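You operate a simulated robot arm through the tools that you are given. There is no shell and no other tool. Be economical: measure what you need, move in short steps, check, and stop when the job is done.

The job below is to be done with a simulated robot arm. You get a single attempt, and the scene is never put back.

Task
Share out the buffers on the west end of the south island. At the end: the yellow buffer from the west end of the south island is on top of the grey file box (marked "COINS"); the yellow wax block from the west end of the south island stands on top of the black sanding block; the brown wooden bar (marked "LAVENDER") from the west end of the south island is in the silver drip bowl; the blue buffer from the west end of the south island is on top of the gold glass tray; whatever was shut is shut again. Leave all else as you found it, and nothing knocked over.

It is judged by the outcome, as a careful person would: the job done as asked, and still so three seconds after it is handed in. It fails if anything else is knocked over, pushed out of place, dropped, spilled or broken.

Robot
A 7-joint arm with a two-finger parallel gripper, fixed in place. Base frame: the origin is at the foot of the arm, x ahead of it, y to its left, z up; the work surface is at about z = 0. Lengths are in mm, angles in rad, forces in N, time in s.
With the tool pointing down near the work surface it reaches from about 240 to 620 mm from the base axis. Its first joint turns from -1.152 to 1.152 rad. Payload 2.6 kg.
The tool frame sits at the grasp point between the pads (the TCP): z along the fingers, y along the line on which they close. The tips reach 30 mm beyond it. The gripper opens to 94 mm. The fingers are 28 mm wide and 10 mm thick; the gripper's body (50 by 96 mm) begins 55 mm behind the TCP.
Orientation is that of the tool frame in the base frame, as a unit quaternion [w, x, y, z]. With the fingers straight down and closing along the base's y, the tool's x points along the base's -x, its y along +y and its z along -z.

Tools
- The arm moves only by the tool servo_tool. Its argument "moves" is a list of rows, each a list of 7 numbers: the shift along the base's x, y, z in cm, then the turn, a rotation vector about the base's x, y, z in rad, then the gripper command, from -1 (shut) to 1 (fully open), values between in proportion. In form: [[dx, dy, dz, rx, ry, rz, fingers], ...]. A call has 1 to 20 rows; each row shifts and turns the commanded pose from where the row before left it. Rows are played at 5 a second. More than 50 mm and 0.15 rad between two rows, or a gripper value outside its range, and nothing of the call is played. A pose out of reach is approached as far as the arm can. The call stops where the force on the tool passes 40 N (or 10 N more than at its start, if that is more) or the arm is blocked; 0.2 s more then pass. The fingers move at their own pace (about 72 mm/s each) and stop on an object; they squeeze with about 40 N. The grip force told is the motor's: it shows also when the fingers shut on nothing. Time passes only in rows, and 0.2 s behind the last, so rows that do not move let the fingers close. It gives the time, the measured TCP pose, the force on the tool (base axes), the opening and the grip force at its end, in the units of the frame above (readings bear some noise).
- Cameras (640 x 400 px; columns grow to the right, rows downward): "scene" is fixed at [44, 445.8, 551.2]; the picture's right is [-0.66, -0.75, 0.00], its down [-0.51, 0.45, -0.74] and it looks along [0.55, -0.49, -0.68] (base axes); focal length 214 px, centre (320, 200). "wrist" rides on the gripper at [-37, 0, -58] in the tool frame; the picture's right is [0.00, -1.00, 0.00], its down [0.97, 0.00, -0.24] and it looks along [0.24, 0.00, 0.97] (tool axes); focal length 218 px, centre (320, 200).
- grab_frame(camera): a new picture of that camera. It takes no simulated time.
- measure_at(camera, pixels): for up to 12 pixels [column, row] of the newest picture of that camera ("zoom" is the newest enlarged one), the place [x, y, z] in the base frame of the surface seen there, good to about 2 mm. It takes no simulated time.
- zoom(camera, box): a new picture of the part [left, top, right, bottom] of that camera's present view, enlarged. It takes no simulated time.
- job_done(): hands the job in; it is judged then, once.

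Keep the steps short. Do not move on a guess: measure, check each grasp and each placing, and mend mistakes. In all there are 80 turns and 38 pictures (those below and enlarged ones count). Leave the gripper open and the arm clear of the work at the hand-in unless told otherwise, and finish with a single line.

The tools are called after "Emit:" by a JSON object that holds its "op" and its "data". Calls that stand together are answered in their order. servo_tool: Moves the arm, as the interface text tells. Its arguments: {"type":"object","properties":{"moves":{"type":"array"}},"required":["moves"]} The other tools are called the same way: grab_frame (camera) takes a picture; measure_at (camera, pixels) gives the place of the surface under pixels of a picture; zoom (camera, box) takes an enlarged picture of a part of a camera's view; job_done () hands the job in.

At the start:

```text
t: 0.0
tool_pos: [356.3, -56.4, 392.0]
tool_rot: [0.001, 0.001, 1.0, 0.0]
wrist_force: [-0.1, 0.3, 0.0]
finger_gap: 94.0
grip_force: 0.0
```

scene: 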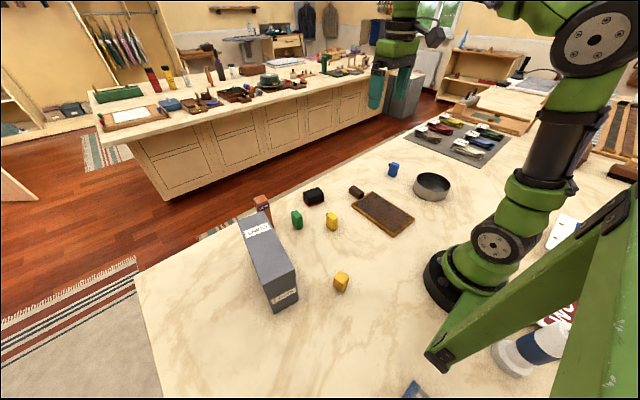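
wrist: 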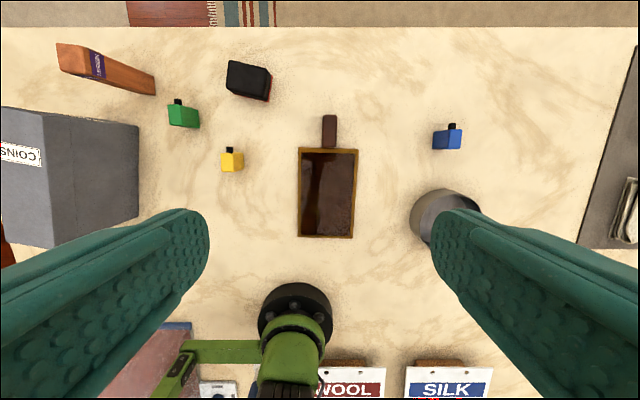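

I can see the file box, tray, bowl and small blocks. I'll zoom in to tell the two yellow items apart, at (332,221) and (341,282).

Emit:
{"op": "zoom", "data": {"camera": "scene", "box": [220, 150, 380, 310]}}

Emit:
{"op": "zoom", "data": {"camera": "scene", "box": [340, 140, 460, 240]}}

```text
2.50 times, centred on (300, 230) of scene
```

zoom: 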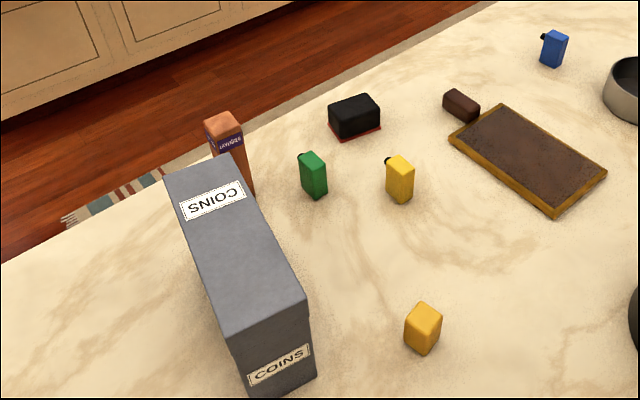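

```text
4.00 times, centred on (400, 190) of scene
```

zoom: 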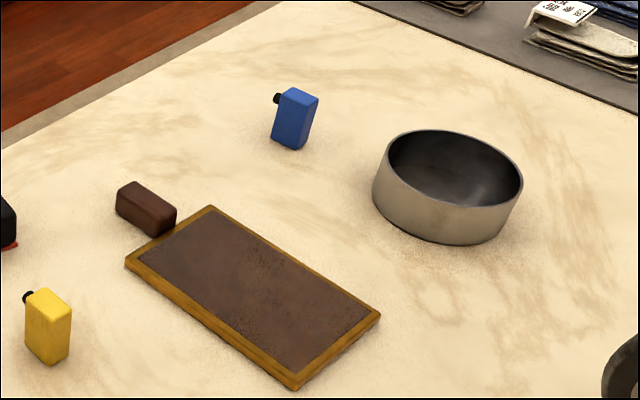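

The yellow block with the nozzle, at (332,218), is the buffer. The plain one at (341,280) is the wax block. Next I'll measure all the relevant items.

Emit:
{"op": "measure_at", "data": {"camera": "scene", "pixels": [[332, 215], [341, 275], [239, 222], [263, 213], [293, 268], [261, 282], [261, 199], [313, 191], [395, 164], [384, 212], [432, 188], [356, 190]]}}

Emit:
{"op": "measure_at", "data": {"camera": "wrist", "pixels": [[233, 163], [448, 143], [250, 80], [330, 190], [302, 152], [355, 152], [352, 234], [300, 234], [75, 62], [445, 210], [184, 118], [329, 130]]}}

Emit:
{"op": "zoom", "data": {"camera": "wrist", "box": [40, 30, 290, 186]}}

```text
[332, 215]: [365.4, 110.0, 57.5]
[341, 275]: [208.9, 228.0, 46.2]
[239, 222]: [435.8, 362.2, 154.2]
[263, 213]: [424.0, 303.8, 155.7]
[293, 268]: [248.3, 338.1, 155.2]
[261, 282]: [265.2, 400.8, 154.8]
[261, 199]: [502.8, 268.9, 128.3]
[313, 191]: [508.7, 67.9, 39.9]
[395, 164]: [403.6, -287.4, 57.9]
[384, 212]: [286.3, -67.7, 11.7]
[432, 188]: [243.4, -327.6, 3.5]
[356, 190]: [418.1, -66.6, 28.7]
```

```text
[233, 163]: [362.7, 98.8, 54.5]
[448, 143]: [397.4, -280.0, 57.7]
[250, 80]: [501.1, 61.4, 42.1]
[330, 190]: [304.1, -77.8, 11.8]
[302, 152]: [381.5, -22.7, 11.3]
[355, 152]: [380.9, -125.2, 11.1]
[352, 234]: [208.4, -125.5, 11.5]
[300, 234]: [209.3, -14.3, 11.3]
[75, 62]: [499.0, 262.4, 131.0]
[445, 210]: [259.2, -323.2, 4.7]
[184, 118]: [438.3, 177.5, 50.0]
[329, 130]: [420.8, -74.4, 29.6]
```

```text
2.56 times, centred on (165, 108) of wrist
```

zoom: 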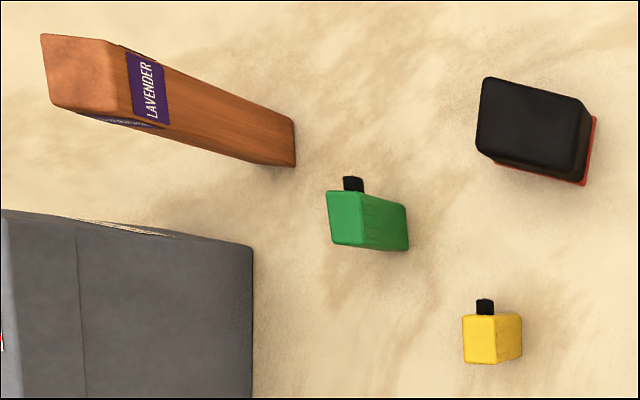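

The yellow buffer's top is at about (364,104,57). I'll move to hover above it and look more closely.

Emit:
{"op": "servo_tool", "data": {"moves": [[0, 3, -3.5, 0, 0, 0, 1], [0, 3, -3.5, 0, 0, 0, 1], [0, 3, -3.5, 0, 0, 0, 1], [0, 3.5, -3.5, 0, 0, 0, 1], [0, 3.5, -3.5, 0, 0, 0, 1], [0, 0, 0, 0, 0, 0, 1]]}}

Emit:
{"op": "grab_frame", "data": {"camera": "wrist"}}

```text
t: 1.4
tool_pos: [355.0, 105.9, 217.4]
tool_rot: [-0.001, 0.0, 1.0, 0.0]
wrist_force: [0.6, -0.3, -0.4]
finger_gap: 94.1
grip_force: 0.1
```

```text
32 pictures are left
```

wrist: 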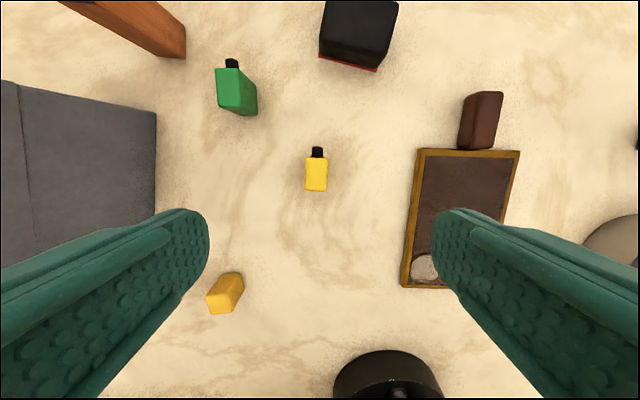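

The yellow buffer sits at (317,174). I'll measure its edges, and I'll also check the pale patch on the tray at (424,268).

Emit:
{"op": "measure_at", "data": {"camera": "wrist", "pixels": [[308, 161], [326, 161], [308, 188], [326, 188], [317, 150], [212, 310], [234, 312], [222, 276], [240, 276], [424, 268], [219, 292], [317, 200]]}}

Emit:
{"op": "zoom", "data": {"camera": "wrist", "box": [180, 140, 480, 328]}}

```text
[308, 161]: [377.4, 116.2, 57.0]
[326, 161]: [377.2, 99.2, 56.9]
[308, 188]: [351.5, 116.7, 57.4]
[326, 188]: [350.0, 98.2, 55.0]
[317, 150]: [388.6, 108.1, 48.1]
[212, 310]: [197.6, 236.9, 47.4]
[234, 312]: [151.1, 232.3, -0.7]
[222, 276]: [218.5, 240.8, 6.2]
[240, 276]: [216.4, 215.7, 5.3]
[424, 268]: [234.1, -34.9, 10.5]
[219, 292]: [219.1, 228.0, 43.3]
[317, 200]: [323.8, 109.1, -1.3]
```

```text
2.13 times, centred on (330, 234) of wrist
```

zoom: 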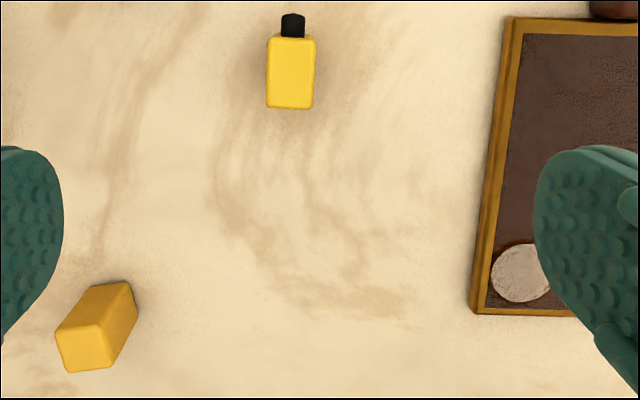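

The buffer's centre is (364,107.5), and it is 20 mm wide in y and 57 mm tall. I'll descend to z≈36 and close along y.

Emit:
{"op": "servo_tool", "data": {"moves": [[0.9, 0.15, -3, 0, 0, 0, 0.3], [0, 0, -4.5, 0, 0, 0, 0.1], [0, 0, -4.5, 0, 0, 0, 0], [0, 0, -3.5, 0, 0, 0, 0], [0, 0, -2.5, 0, 0, 0, 0], [0, 0, 0, 0, 0, 0, 0], [0, 0, 0, 0, 0, 0, -1], [0, 0, 0, 0, 0, 0, -1], [0, 0, 0, 0, 0, 0, -1]]}}

```text
t: 3.4
tool_pos: [366.9, 106.1, 36.0]
tool_rot: [0.0, -0.001, 1.0, 0.0]
wrist_force: [-0.1, 0.2, 0.3]
finger_gap: 26.3
grip_force: 39.9
```

The fingers stopped at 26 mm. I'll lift and check the hold.

Emit:
{"op": "servo_tool", "data": {"moves": [[0, 0, 1.5, 0, 0, 0, -1], [0, 0, 3, 0, 0, 0, -1], [0, 0, 4, 0, 0, 0, -1], [0, 0, 5, 0, 0, 0, -1], [0, 0, 5, 0, 0, 0, -1], [0, 0, 4, 0, 0, 0, -1]]}}

Emit:
{"op": "grab_frame", "data": {"camera": "wrist"}}

```text
t: 4.8
tool_pos: [366.3, 106.2, 261.4]
tool_rot: [0.0, 0.0, 1.0, 0.0]
wrist_force: [0.5, -0.1, -0.5]
finger_gap: 26.4
grip_force: 40.5
```

```text
30 pictures are left
```

wrist: 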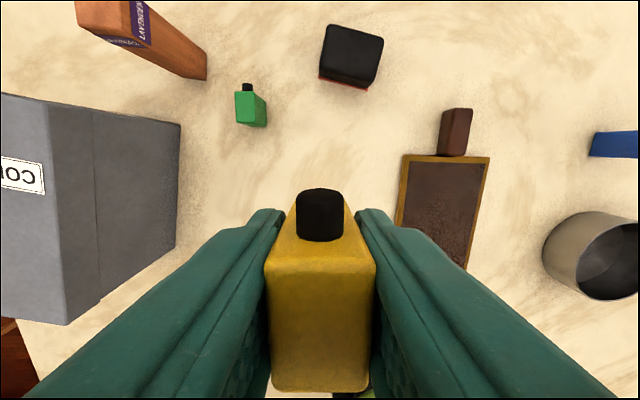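

The buffer is held well. Its foot is 36 mm below the TCP. The box top's centre is (343,351) at z=155, so I'll go above it.

Emit:
{"op": "servo_tool", "data": {"moves": [[-0.4, 4.1, 0, 0, 0, 0, -1], [-0.4, 4.1, 0, 0, 0, 0, -1], [-0.4, 4.1, 0, 0, 0, 0, -1], [-0.4, 4.1, 0, 0, 0, 0, -1], [-0.4, 4.1, 0, 0, 0, 0, -1], [-0.3, 4, 0, 0, 0, 0, -1], [0, 0, -2, 0, 0, 0, -1], [0, 0, -2, 0, 0, 0, -1], [0, 0, 0, 0, 0, 0, -1]]}}

Emit:
{"op": "zoom", "data": {"camera": "scene", "box": [200, 150, 360, 310]}}

```text
t: 6.8
tool_pos: [342.0, 351.4, 221.0]
tool_rot: [0.0, 0.0, 1.0, 0.001]
wrist_force: [0.1, 0.5, -1.1]
finger_gap: 26.4
grip_force: 40.4
```

```text
2.50 times, centred on (280, 230) of scene
```

zoom: 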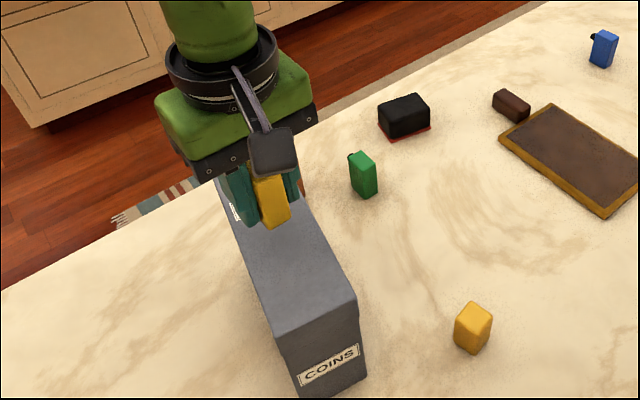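

The buffer hangs over the box. I'll lower it 28 mm in small steps and read the force.

Emit:
{"op": "servo_tool", "data": {"moves": [[0, 0, -1, 0, 0, 0, -1], [0, 0, -1, 0, 0, 0, -1], [0, 0, -0.6, 0, 0, 0, -1], [0, 0, -0.2, 0, 0, 0, -1], [0, 0, 0, 0, 0, 0, -1]]}}

```text
t: 8.0
tool_pos: [342.6, 352.5, 193.7]
tool_rot: [0.0, 0.0, 1.0, 0.0]
wrist_force: [0.3, 0.1, -0.5]
finger_gap: 26.3
grip_force: 40.0
```

Emit:
{"op": "servo_tool", "data": {"moves": [[0, 0, -0.1, 0, 0, 0, -1], [0, 0, -0.1, 0, 0, 0, -1], [0, 0, 0, 0, 0, 0, -1]]}}

```text
t: 8.8
tool_pos: [342.2, 351.1, 191.2]
tool_rot: [0.0, 0.0, 1.0, 0.0]
wrist_force: [-0.3, -0.3, 1.4]
finger_gap: 26.5
grip_force: 40.1
```

The force now shows a light touch. I'll open partway and rise.

Emit:
{"op": "servo_tool", "data": {"moves": [[0, 0, 0, 0, 0, 0, -0.25], [0, 0, 0, 0, 0, 0, 0], [0, 0, 2, 0, 0, 0, 0], [0, 0, 4, 0, 0, 0, 0], [0, 0, 4.5, 0, 0, 0, 0.2], [-1, -4, 0, 0, 0, 0, 0.5], [-2, -4, 0, 0, 0, 0, 1], [-4, -2, 0, 0, 0, 0, 1]]}}

Emit:
{"op": "grab_frame", "data": {"camera": "wrist"}}

Emit:
{"op": "zoom", "data": {"camera": "scene", "box": [200, 150, 360, 310]}}

```text
t: 10.6
tool_pos: [272.9, 250.1, 298.0]
tool_rot: [0.0, 0.0, 1.0, -0.001]
wrist_force: [0.1, -0.2, 0.0]
finger_gap: 94.1
grip_force: 0.0
```

```text
28 pictures are left
```

wrist: 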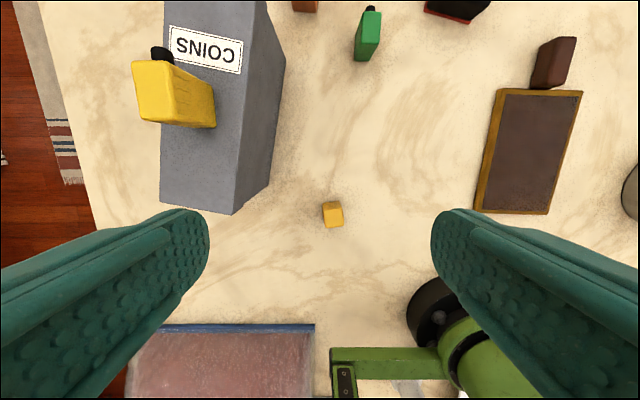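

```text
2.50 times, centred on (280, 230) of scene
```

zoom: 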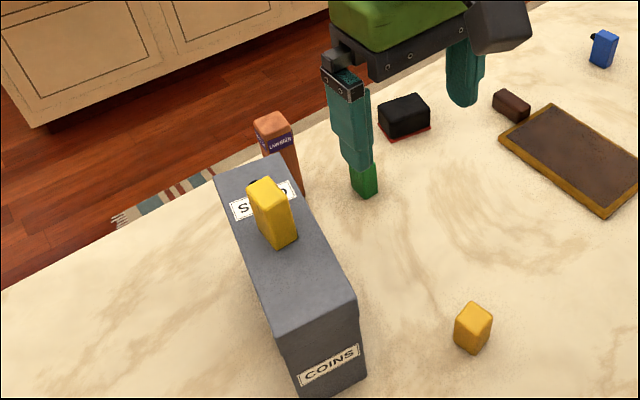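

The buffer stands on the box. Next is the wax block at (333,214). I'll measure it and also the green beam near (390,358).

Emit:
{"op": "measure_at", "data": {"camera": "wrist", "pixels": [[333, 214], [324, 204], [341, 203], [326, 225], [342, 224], [390, 358], [338, 352], [240, 327], [312, 327]]}}

Emit:
{"op": "zoom", "data": {"camera": "wrist", "box": [293, 190, 373, 240]}}

```text
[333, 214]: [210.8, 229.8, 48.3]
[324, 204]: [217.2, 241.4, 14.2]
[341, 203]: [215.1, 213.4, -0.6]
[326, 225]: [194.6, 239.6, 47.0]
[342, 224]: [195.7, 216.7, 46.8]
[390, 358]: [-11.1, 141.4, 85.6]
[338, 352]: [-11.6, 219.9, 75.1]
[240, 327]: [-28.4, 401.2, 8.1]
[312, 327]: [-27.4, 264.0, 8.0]
```

```text
8.00 times, centred on (333, 215) of wrist
```

zoom: 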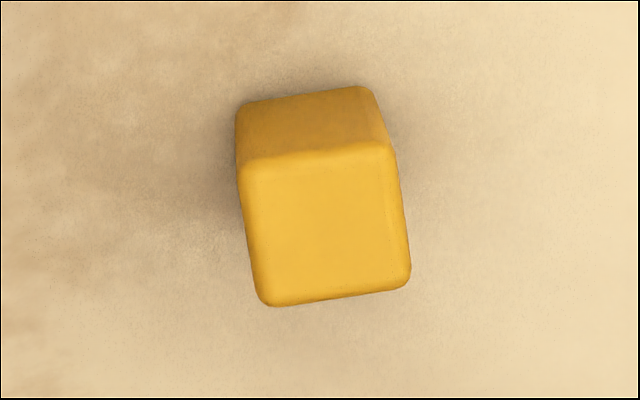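

Now the corners of the top face, measured in the enlarged picture.

Emit:
{"op": "measure_at", "data": {"camera": "zoom", "pixels": [[255, 175], [380, 158], [398, 275], [272, 292], [327, 228]]}}

```text
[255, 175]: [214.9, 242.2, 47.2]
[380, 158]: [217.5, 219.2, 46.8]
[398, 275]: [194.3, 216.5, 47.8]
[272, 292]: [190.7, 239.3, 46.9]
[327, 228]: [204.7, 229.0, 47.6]
```

The centre is (204.5,229.3), yawed +0.135 rad, with the top at z=47. I'll turn to match and hover.

Emit:
{"op": "servo_tool", "data": {"moves": [[-2.3, -0.7, -3.5, 0, 0, 0.07, 1], [-2.3, -0.7, -3.5, 0, 0, 0.065, 1], [-2.25, -0.7, -3.5, 0, 0, 0, 0.5], [0, 0, -4.5, 0, 0, 0, 0.2], [0, 0, -4, 0, 0, 0, 0.2], [0, 0, 0, 0, 0, 0, 0.2]]}}

Emit:
{"op": "grab_frame", "data": {"camera": "wrist"}}

```text
t: 12.0
tool_pos: [204.4, 230.6, 107.2]
tool_rot: [0.0, -0.067, 0.998, 0.0]
wrist_force: [0.2, 0.5, 0.1]
finger_gap: 56.4
grip_force: 0.1
```

```text
25 pictures are left
```

wrist: 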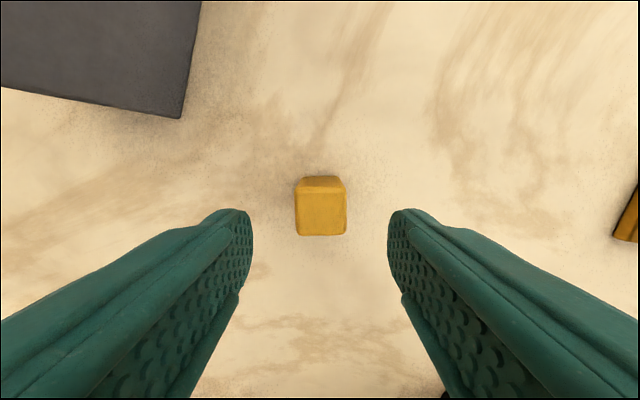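

It's square and centred. I'll descend and grip.

Emit:
{"op": "servo_tool", "data": {"moves": [[0, -0.05, -3, 0, 0, 0, 0.2], [0, 0, -2.5, 0, 0, 0, 0.2], [0, 0, -1.9, 0, 0, 0, 0.2], [0, 0, 0, 0, 0, 0, -1], [0, 0, 0, 0, 0, 0, -1], [0, 0, 0, 0, 0, 0, -1], [0, 0, 0, 0, 0, 0, -1]]}}

```text
t: 13.6
tool_pos: [205.0, 230.4, 32.0]
tool_rot: [-0.001, -0.067, 0.998, 0.0]
wrist_force: [-0.3, -0.6, 0.0]
finger_gap: 33.4
grip_force: 40.4
```

It's gripped at 33 mm. I'll lift and carry it to just short of the black sanding block, high up, so I can view the target.

Emit:
{"op": "servo_tool", "data": {"moves": [[0, 0, 1.5, 0, 0, 0, -1], [0, 0, 4, 0, 0, 0, -1], [0, 0, 4, 0, 0, 0, -1], [0, 0, 4.5, 0, 0, 0, -1], [0, 0, 4, 0, 0, 0, -1], [4, -2.7, 0, 0, 0, 0, -1], [4, -2.7, 0, 0, 0, 0, -1], [4, -2.7, 0, 0, 0, 0, -1], [4, -2.7, 0, 0, 0, 0, -1], [4, -2.7, 0, 0, 0, 0, -1], [4, -2.7, 0, 0, 0, 0, -1], [0, 0, 0, 0, 0, 0, -1]]}}

Emit:
{"op": "grab_frame", "data": {"camera": "wrist"}}

```text
t: 16.2
tool_pos: [443.4, 67.8, 211.8]
tool_rot: [0.0, -0.067, 0.998, 0.0]
wrist_force: [-0.2, 0.3, -1.0]
finger_gap: 33.2
grip_force: 39.9
```

```text
24 pictures are left
```

wrist: 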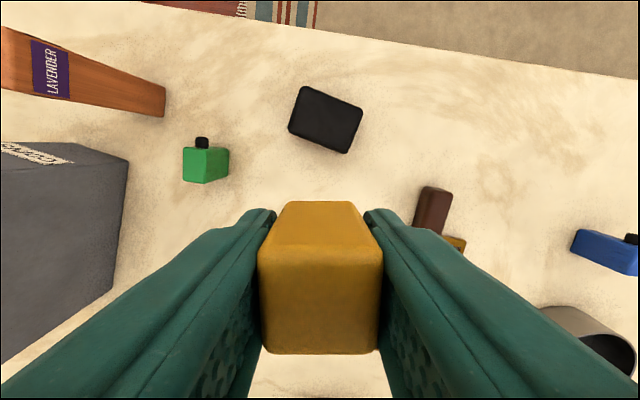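

Held. I'll measure the black block's top corners, along with the bar and other nearby points for later use.

Emit:
{"op": "measure_at", "data": {"camera": "wrist", "pixels": [[307, 90], [361, 107], [345, 150], [291, 128], [326, 118], [10, 35], [5, 80], [200, 160], [430, 205]]}}

```text
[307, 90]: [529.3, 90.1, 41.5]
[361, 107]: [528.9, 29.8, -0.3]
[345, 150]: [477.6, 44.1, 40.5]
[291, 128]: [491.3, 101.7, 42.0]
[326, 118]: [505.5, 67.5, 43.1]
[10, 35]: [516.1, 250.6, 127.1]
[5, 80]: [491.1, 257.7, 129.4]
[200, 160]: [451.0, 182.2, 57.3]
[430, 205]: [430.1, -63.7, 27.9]
```

The black block's top centre is (503.5,67), z≈42, with its long axis yawed −0.235 rad. I'll align over it and lower to 12 mm clearance.

Emit:
{"op": "servo_tool", "data": {"moves": [[2, 0, -1, 0, 0, -0.123, -1], [2, 0, -1, 0, 0, -0.123, -1], [2, 0, -1, 0, 0, -0.124, -1], [0, 0, -3.5, 0, 0, 0, -1], [0, 0, -3, 0, 0, 0, -1], [0, 0, -2.5, 0, 0, 0, -1], [0, 0, 0, 0, 0, 0, -1]]}}

Emit:
{"op": "zoom", "data": {"camera": "scene", "box": [240, 140, 380, 240]}}

```text
t: 17.8
tool_pos: [504.8, 66.9, 92.7]
tool_rot: [0.0, 0.118, 0.993, 0.0]
wrist_force: [0.2, 0.0, 0.6]
finger_gap: 33.4
grip_force: 39.9
```

```text
4.00 times, centred on (310, 190) of scene
```

zoom: 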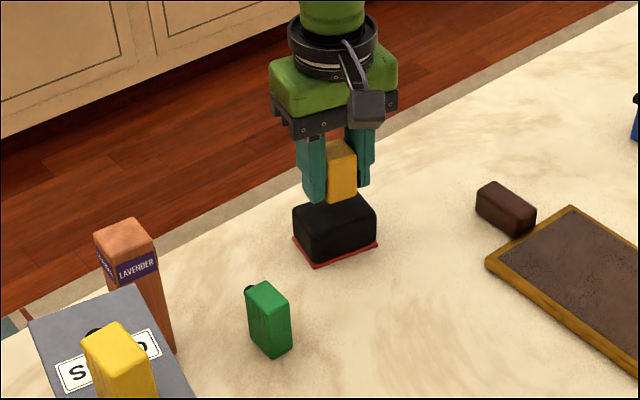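

It's well over the block. I'll lower slowly.

Emit:
{"op": "servo_tool", "data": {"moves": [[0, 0, -0.8, 0, 0, 0, -1], [0, 0, -0.6, 0, 0, 0, -1], [0, 0, -0.2, 0, 0, 0, -1], [0, 0, 0, 0, 0, 0, -1]]}}

```text
t: 18.8
tool_pos: [503.6, 68.5, 76.3]
tool_rot: [0.0, 0.117, 0.993, 0.0]
wrist_force: [-0.5, 0.8, 0.1]
finger_gap: 33.5
grip_force: 39.7
```

Emit:
{"op": "servo_tool", "data": {"moves": [[0, 0, -0.1, 0, 0, 0, -1], [0, 0, -0.1, 0, 0, 0, -1], [0, 0, 0, 0, 0, 0, -1]]}}

```text
t: 19.6
tool_pos: [504.4, 68.1, 74.4]
tool_rot: [0.0, 0.118, 0.993, -0.001]
wrist_force: [-0.5, 0.3, 0.3]
finger_gap: 33.2
grip_force: 40.1
```

Emit:
{"op": "servo_tool", "data": {"moves": [[0, 0, -0.1, 0, 0, 0, -1], [0, 0, 0, 0, 0, 0, -1]]}}

Emit:
{"op": "zoom", "data": {"camera": "scene", "box": [290, 150, 350, 210]}}

```text
t: 20.2
tool_pos: [505.1, 67.0, 74.9]
tool_rot: [0.0, 0.118, 0.993, 0.0]
wrist_force: [-3.5, 0.5, 5.8]
finger_gap: 33.5
grip_force: 39.9
```

```text
6.67 times, centred on (320, 180) of scene
```

zoom: 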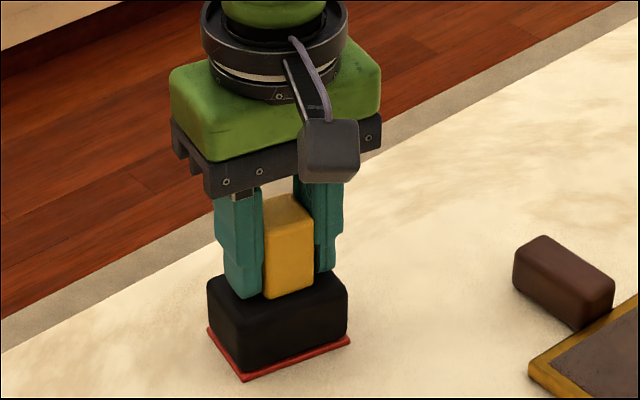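

It's in contact at about 6 N. I'll release, rise straight up, and move to above the bar.

Emit:
{"op": "servo_tool", "data": {"moves": [[0, 0, 0, 0, 0, 0, -0.1], [0, 0, 0, 0, 0, 0, 0.1], [0, 0, 2, 0, 0, 0, 0.1], [0, 0, 4, 0, 0, 0, 0.1], [0, 0, 5, 0, 0, 0, 0.3], [0, 0, 5, 0, 0, 0, 0.6], [0, 4, 1, 0, 0, 0.08, 1], [0, 4.7, 0, 0, 0, 0.08, 1], [0, 4.7, 0, 0, 0, 0.075, 1], [-1, 4.7, 0, 0, 0, 0, 1], [-1, 1.5, 0, 0, 0, 0, 1], [0, 0, 0, 0, 0, 0, 1]]}}

Emit:
{"op": "grab_frame", "data": {"camera": "wrist"}}

Emit:
{"op": "grab_frame", "data": {"camera": "scene"}}

```text
t: 22.8
tool_pos: [483.9, 262.9, 243.1]
tool_rot: [0.0, -0.001, 1.0, -0.001]
wrist_force: [0.2, 0.3, 0.1]
finger_gap: 94.3
grip_force: 0.1
```

```text
21 pictures are left
```

wrist: 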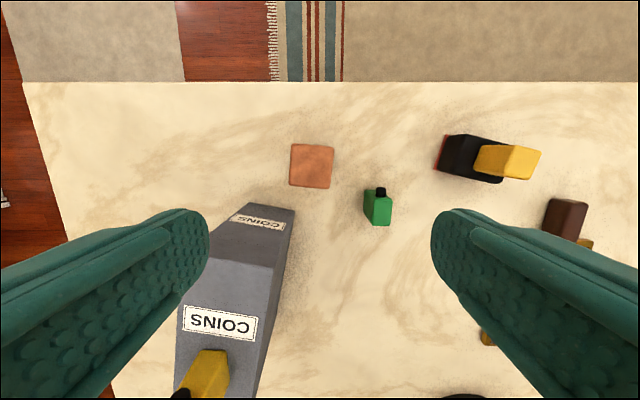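

```text
20 pictures are left
```

scene: 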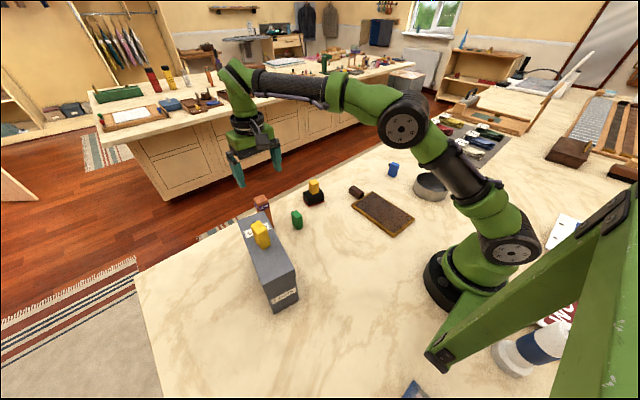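

The wax block stands on the sanding block. Next, the bar's top corners, and the bowl's rim in the scene picture.

Emit:
{"op": "measure_at", "data": {"camera": "wrist", "pixels": [[293, 147], [331, 149], [329, 186], [292, 184], [312, 166]]}}

Emit:
{"op": "measure_at", "data": {"camera": "scene", "pixels": [[415, 178], [449, 184], [435, 174], [430, 198]]}}

```text
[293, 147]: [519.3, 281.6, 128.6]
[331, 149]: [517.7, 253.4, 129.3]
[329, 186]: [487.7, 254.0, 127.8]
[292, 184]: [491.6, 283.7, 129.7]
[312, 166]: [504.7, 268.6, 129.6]
```

```text
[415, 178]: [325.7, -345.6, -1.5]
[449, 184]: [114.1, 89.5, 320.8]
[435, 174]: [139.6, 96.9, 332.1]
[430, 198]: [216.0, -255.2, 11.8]
```

The bar's centre is (504,268), about 32 mm square, with its top at 129. I'll grip it high, at TCP z≈100, so the tips stay above the bowl rim later.

Emit:
{"op": "servo_tool", "data": {"moves": [[2, 0.55, 0, 0, 0, -0.06, 0.6], [0, 0, -4, 0, 0, 0, 0.4], [0, 0, -4, 0, 0, 0, 0.4], [0, 0, -3.5, 0, 0, 0, 0.4], [0, 0, -2.7, 0, 0, 0, 0.4], [0, 0, 0, 0, 0, 0, 0.4], [0, 0, 0, 0, 0, 0, -1], [0, 0, 0, 0, 0, 0, -1], [0, 0, 0, 0, 0, 0, -1], [0, 0, 0, 0, 0, 0, -1]]}}

```text
t: 25.0
tool_pos: [503.6, 267.6, 101.4]
tool_rot: [0.0, 0.03, 1.0, 0.0]
wrist_force: [0.5, 0.1, -0.2]
finger_gap: 37.5
grip_force: 40.6
```

It's gripped at 37.5 mm. I'll lift 160 mm and carry it high across to where the wrist camera can see the bowl.

Emit:
{"op": "servo_tool", "data": {"moves": [[0, 0, 1.5, 0, 0, 0, -1], [0, 0, 3.5, 0, 0, 0, -1], [0, 0, 4, 0, 0, 0, -1], [0, 0, 4, 0, 0, 0, -1], [0, 0, 3, 0, 0, 0, -1], [-2, -3.8, 0, 0, 0, 0, -1], [-2, -3.8, 0, 0, 0, 0, -1], [-2, -3.8, 0, 0, 0, 0, -1], [-2, -3.8, 0, 0, 0, 0, -1], [-2, -3.8, 0, 0, 0, 0, -1], [-2, -3.8, 0, 0, 0, 0, -1], [-2, -3.8, 0, 0, 0, 0, -1], [-2, -3.8, 0, 0, 0, 0, -1], [-2, -3.8, 0, 0, 0, 0, -1], [-2, -3.8, 0, 0, 0, 0, -1], [0, 0, 0, 0, 0, 0, -1]]}}

Emit:
{"op": "grab_frame", "data": {"camera": "wrist"}}

```text
t: 28.4
tool_pos: [303.8, -111.2, 260.3]
tool_rot: [-0.001, 0.031, 1.0, 0.0]
wrist_force: [0.4, -0.4, -0.1]
finger_gap: 37.4
grip_force: 40.2
```

```text
19 pictures are left
```

wrist: 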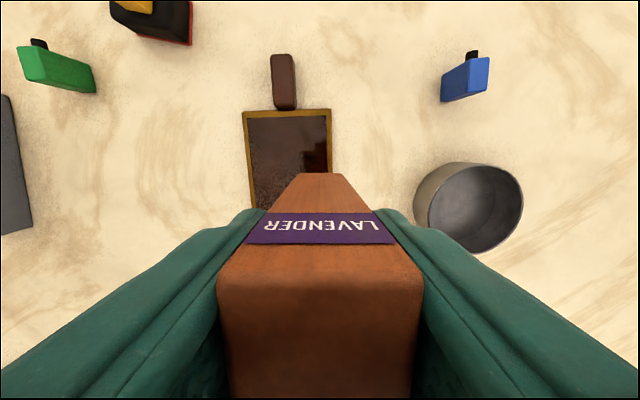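

Held. I'll measure the bowl's rim and floor.

Emit:
{"op": "measure_at", "data": {"camera": "wrist", "pixels": [[519, 208], [475, 166], [480, 249], [437, 200], [462, 205], [485, 205], [432, 205], [470, 225], [505, 178], [505, 236], [465, 84], [465, 70]]}}

Emit:
{"op": "zoom", "data": {"camera": "wrist", "box": [405, 150, 533, 260]}}

```text
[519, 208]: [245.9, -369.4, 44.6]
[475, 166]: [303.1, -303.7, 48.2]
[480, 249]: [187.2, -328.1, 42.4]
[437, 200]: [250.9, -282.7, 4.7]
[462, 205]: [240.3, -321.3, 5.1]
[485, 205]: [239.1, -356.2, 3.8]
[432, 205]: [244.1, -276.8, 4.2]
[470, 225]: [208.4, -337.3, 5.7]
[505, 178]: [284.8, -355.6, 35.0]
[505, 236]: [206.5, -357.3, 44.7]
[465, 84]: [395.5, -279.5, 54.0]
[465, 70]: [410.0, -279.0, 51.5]
```

```text
3.64 times, centred on (469, 205) of wrist
```

zoom: 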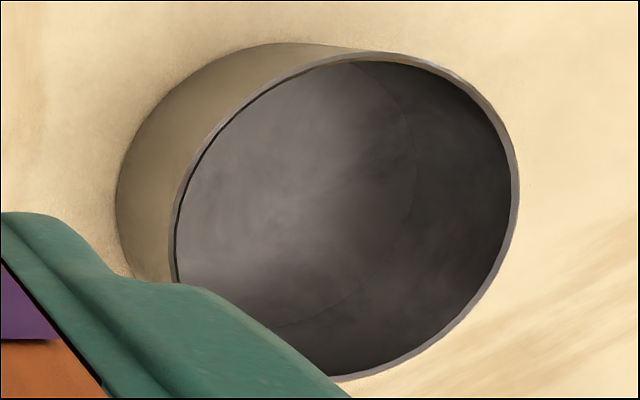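

The bowl's centre is (245,−313), its rim is at z≈47 with radius ~57, and its floor is at z≈4.5. I'll move over the centre and lower to about 12 mm above the floor.

Emit:
{"op": "servo_tool", "data": {"moves": [[-1.2, -4, 0, 0, 0, 0, -1], [-1.2, -4, 0, 0, 0, 0, -1], [-1.2, -4, 0, 0, 0, 0, -1], [-1.2, -4, 0, 0, 0, 0, -1], [-1.1, -4.2, 0, 0, 0, 0, -1], [0, 0, -3, 0, 0, 0, -1], [0, 0, -3, 0, 0, 0, -1], [0, 0, -2, 0, 0, 0, -1], [0, 0, 0, 0, 0, 0, -1]]}}

Emit:
{"op": "zoom", "data": {"camera": "scene", "box": [370, 120, 490, 220]}}

```text
t: 30.4
tool_pos: [244.5, -313.4, 180.9]
tool_rot: [0.001, 0.031, 1.0, 0.0]
wrist_force: [-0.1, 0.3, -0.5]
finger_gap: 37.3
grip_force: 40.0
```

```text
4.00 times, centred on (430, 170) of scene
```

zoom: 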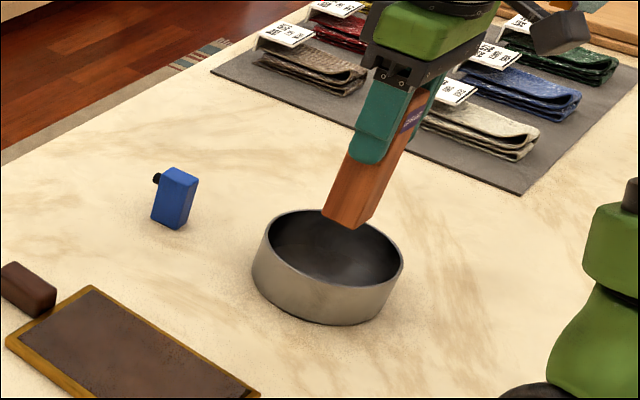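

It's centred over the bowl. I'll lower into it.

Emit:
{"op": "servo_tool", "data": {"moves": [[0, 0, -2, 0, 0, 0, -1], [0, 0, -2, 0, 0, 0, -1], [0, 0, -1.5, 0, 0, 0, -1], [0, 0, -1, 0, 0, 0, -1], [0, 0, -0.5, 0, 0, 0, -1], [0, 0, -0.2, 0, 0, 0, -1], [0, 0, 0, 0, 0, 0, -1]]}}

```text
t: 32.0
tool_pos: [245.1, -313.8, 109.7]
tool_rot: [0.0, 0.03, 1.0, 0.001]
wrist_force: [-0.1, -0.5, -0.3]
finger_gap: 37.5
grip_force: 40.3
```

Emit:
{"op": "servo_tool", "data": {"moves": [[0, 0, -0.1, 0, 0, 0, -1], [0, 0, -0.1, 0, 0, 0, -1], [0, 0, -0.1, 0, 0, 0, -1], [0, 0, 0, 0, 0, 0, -1]]}}

Emit:
{"op": "zoom", "data": {"camera": "scene", "box": [370, 120, 490, 220]}}

```text
t: 33.0
tool_pos: [245.1, -312.0, 105.8]
tool_rot: [0.001, 0.03, 1.0, 0.0]
wrist_force: [-0.6, -0.2, -0.5]
finger_gap: 37.6
grip_force: 39.8
```

```text
4.00 times, centred on (430, 170) of scene
```

zoom: 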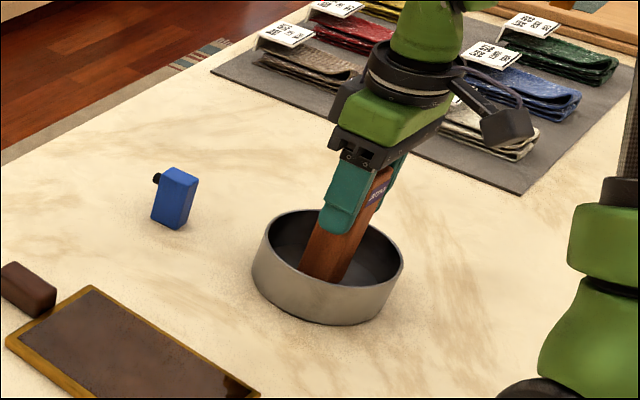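

No contact yet, so I'll continue in 1 mm steps.

Emit:
{"op": "servo_tool", "data": {"moves": [[0, 0, -0.1, 0, 0, 0, -1], [0, 0, -0.1, 0, 0, 0, -1], [0, 0, 0, 0, 0, 0, -1]]}}

```text
t: 33.8
tool_pos: [246.1, -314.2, 105.7]
tool_rot: [0.001, 0.03, 1.0, -0.001]
wrist_force: [-4.1, 3.1, 17.2]
finger_gap: 37.7
grip_force: 39.8
```

It's on the floor at 17 N. I'll ease back 1 mm, release, and rise straight up.

Emit:
{"op": "servo_tool", "data": {"moves": [[0, 0, 0.1, 0, 0, 0, -1], [0, 0, 0, 0, 0, 0, -0.1], [0, 0, 0, 0, 0, 0, 0.3], [0, 0, 1.5, 0, 0, 0, 0.3], [0, 0, 3.5, 0, 0, 0, 0.3], [0, 0, 4.5, 0, 0, 0, 0.3], [0, 0, 4.5, 0, 0, 0, 0.5], [3, 0.8, 0, 0, 0, 0.03, 1], [4, 0.8, 0, 0, 0, 0.03, 1], [4, 0.8, 0, 0, 0, 0, 1], [3, 0.8, 0, 0, 0, 0, 1], [0, 0, 0, 0, 0, 0, 1]]}}

Emit:
{"op": "grab_frame", "data": {"camera": "wrist"}}

Emit:
{"op": "zoom", "data": {"camera": "scene", "box": [370, 120, 490, 220]}}

```text
t: 36.4
tool_pos: [386.2, -283.0, 245.0]
tool_rot: [0.0, 0.0, 1.0, 0.0]
wrist_force: [0.9, 0.1, -0.1]
finger_gap: 94.0
grip_force: 0.1
```

```text
15 pictures are left
```

wrist: 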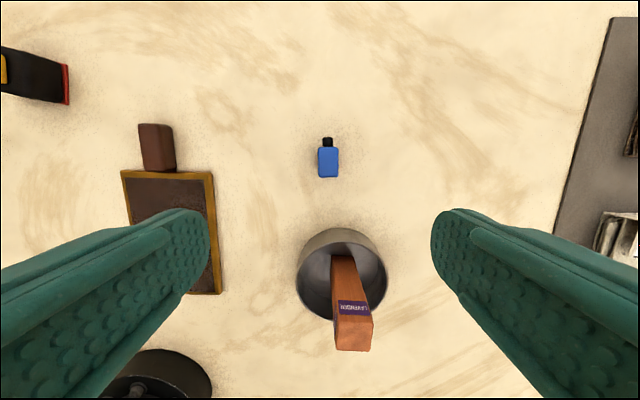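

```text
4.00 times, centred on (430, 170) of scene
```

zoom: 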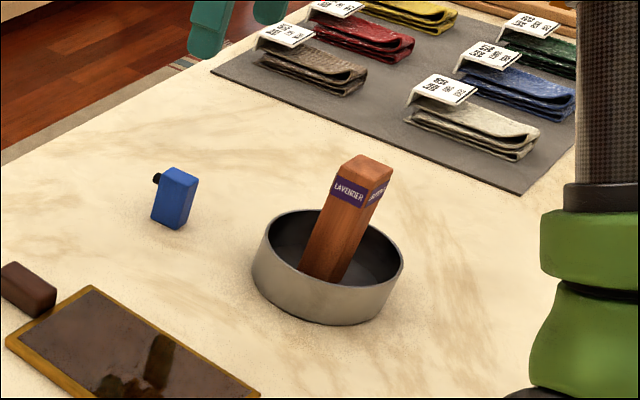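

The bar stands upright in the bowl. Next, the blue buffer's top corners.

Emit:
{"op": "measure_at", "data": {"camera": "wrist", "pixels": [[320, 150], [337, 150], [337, 175], [320, 176], [328, 163], [328, 141]]}}

```text
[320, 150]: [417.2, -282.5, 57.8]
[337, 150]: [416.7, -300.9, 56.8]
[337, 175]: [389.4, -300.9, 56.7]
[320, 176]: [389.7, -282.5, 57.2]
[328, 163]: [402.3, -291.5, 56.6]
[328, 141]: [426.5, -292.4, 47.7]
```

The centre is (403,−291.5). I'll descend to z≈36 and grip along y.

Emit:
{"op": "servo_tool", "data": {"moves": [[1.7, -0.85, -3, 0, 0, 0, 0.5], [0, 0, -4.5, 0, 0, 0, 0.1], [0, 0, -4.5, 0, 0, 0, 0.1], [0, 0, -4.5, 0, 0, 0, 0.1], [0, 0, -2.7, 0, 0, 0, 0.1], [0, 0, -1.7, 0, 0, 0, 0.1], [0, 0, 0, 0, 0, 0, -1], [0, 0, 0, 0, 0, 0, -1], [0, 0, 0, 0, 0, 0, -1], [0, 0, 0, 0, 0, 0, -1]]}}

```text
t: 38.6
tool_pos: [400.4, -290.2, 36.4]
tool_rot: [-0.001, 0.0, 1.0, 0.0]
wrist_force: [0.2, 0.3, -0.8]
finger_gap: 26.2
grip_force: 40.2
```

It's gripped at 26 mm. I'll lift and carry it toward the tray's centre, (293,−70).

Emit:
{"op": "servo_tool", "data": {"moves": [[0, 0, 1.5, 0, 0, 0, -1], [0, 0, 4, 0, 0, 0, -1], [0, 0, 4.5, 0, 0, 0, -1], [0, 0, 4, 0, 0, 0, -1], [-1.6, 3.7, 0, 0, 0, 0, -1], [-1.6, 3.7, 0, 0, 0, 0, -1], [-1.8, 3.7, 0, 0, 0, 0, -1], [-1.9, 3.7, 0, 0, 0, 0, -1], [-1.9, 3.7, 0, 0, 0, 0, -1], [-1.9, 3.6, 0, 0, 0, 0, -1], [0, 0, 0, 0, 0, 0, -1]]}}

Emit:
{"op": "grab_frame", "data": {"camera": "scene"}}

Emit:
{"op": "grab_frame", "data": {"camera": "wrist"}}

```text
t: 41.0
tool_pos: [294.2, -68.1, 177.3]
tool_rot: [-0.001, 0.0, 1.0, 0.0]
wrist_force: [-0.7, 0.5, -0.3]
finger_gap: 26.3
grip_force: 39.6
```

```text
13 pictures are left
```

scene: 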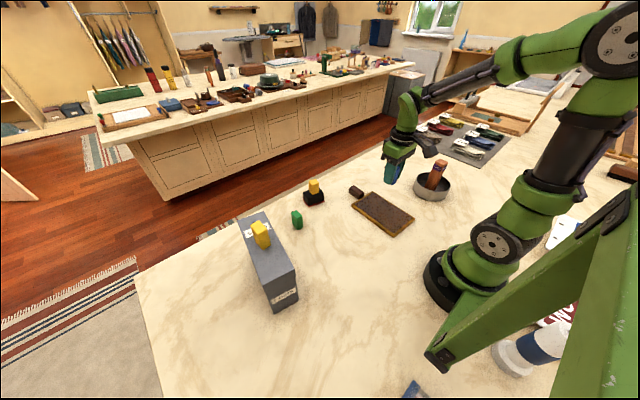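

```text
12 pictures are left
```

wrist: 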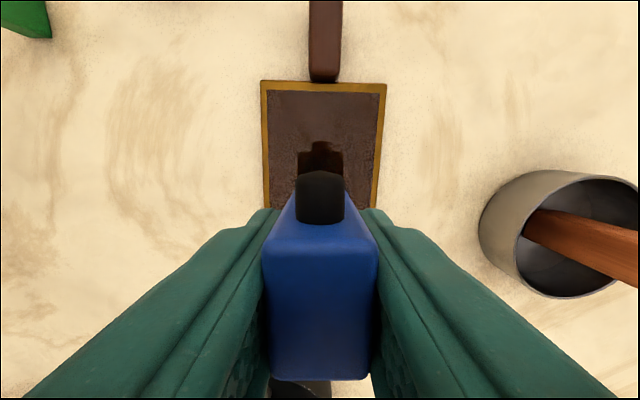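

The buffer is held over the tray, and the patches on the tray are just reflections. I'll lower to just above the surface.

Emit:
{"op": "servo_tool", "data": {"moves": [[0, 0, -4, 0, 0, 0, -1], [0, 0, -4, 0, 0, 0, -1], [0, 0, -2.5, 0, 0, 0, -1], [0, 0, -1.5, 0, 0, 0, -1], [0, 0, -0.6, 0, 0, 0, -1], [0, 0, 0, 0, 0, 0, -1]]}}

```text
t: 42.4
tool_pos: [296.2, -67.0, 50.2]
tool_rot: [0.0, 0.0, 1.0, 0.0]
wrist_force: [-0.9, 0.8, -0.6]
finger_gap: 26.1
grip_force: 40.1
```

Emit:
{"op": "servo_tool", "data": {"moves": [[0, 0, -0.1, 0, 0, 0, -1], [0, 0, -0.1, 0, 0, 0, -1], [0, 0, 0, 0, 0, 0, -1]]}}

```text
t: 43.2
tool_pos: [296.0, -68.8, 49.0]
tool_rot: [0.0, 0.0, 1.0, 0.001]
wrist_force: [0.3, 0.3, -0.6]
finger_gap: 26.3
grip_force: 39.1
```

Emit:
{"op": "servo_tool", "data": {"moves": [[0, 0, -0.1, 0, 0, 0, -1], [0, 0, 0, 0, 0, 0, -1]]}}

```text
t: 43.8
tool_pos: [294.9, -67.9, 48.0]
tool_rot: [0.0, 0.001, 1.0, 0.0]
wrist_force: [-5.0, 0.6, 13.9]
finger_gap: 26.1
grip_force: 40.3
```

It's in contact. I'll ease up half a millimetre, release, rise straight up, and check.

Emit:
{"op": "servo_tool", "data": {"moves": [[0, 0, 0.05, 0, 0, 0, -1], [0, 0, 0, 0, 0, 0, -0.3], [0, 0, 0, 0, 0, 0, 0], [0, 0, 1.5, 0, 0, 0, 0], [0, 0, 3.5, 0, 0, 0, 0], [0, 0, 4.5, 0, 0, 0, 0], [0, 0, 4.5, 0, 0, 0, 0.5], [0, 0, 4.5, 0, 0, 0, 1], [0, 0, 4.5, 0, 0, 0, 1], [0, 0, 4.5, 0, 0, 0, 1], [0, 0, 4, 0, 0, 0, 1], [0, 0, 0, 0, 0, 0, 1]]}}

Emit:
{"op": "grab_frame", "data": {"camera": "scene"}}

Emit:
{"op": "grab_frame", "data": {"camera": "wrist"}}

```text
t: 46.4
tool_pos: [295.2, -69.1, 362.9]
tool_rot: [0.0, 0.0, 1.0, 0.0]
wrist_force: [0.2, -0.2, 0.0]
finger_gap: 93.9
grip_force: 0.0
```

```text
11 pictures are left
```

scene: 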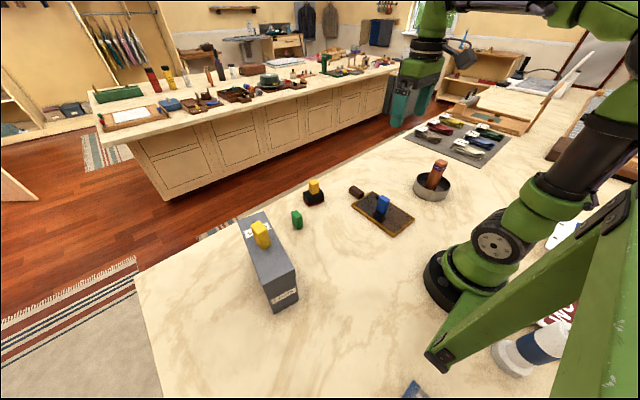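

```text
10 pictures are left
```

wrist: 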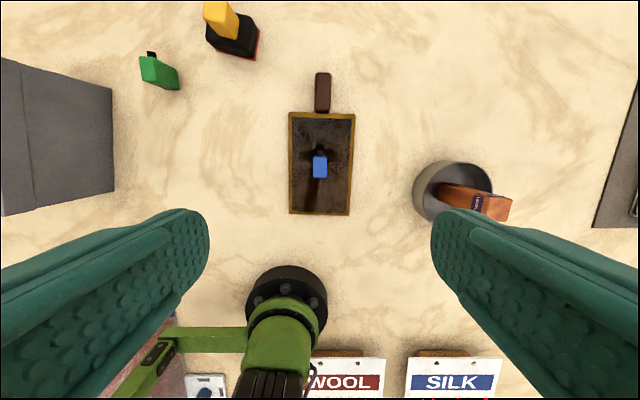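

All four items stand where they were asked to be and nothing else has moved. The gripper is open and the arm is clear, so I'm handing in.

Emit:
{"op": "job_done", "data": {}}

```text
The job is handed in.
```

The job is handed in: the yellow buffer is on the file box, the wax block on the sanding block, the LAVENDER bar in the drip bowl and the blue buffer on the glass tray; I opened nothing, and saw nothing else moved or knocked over.
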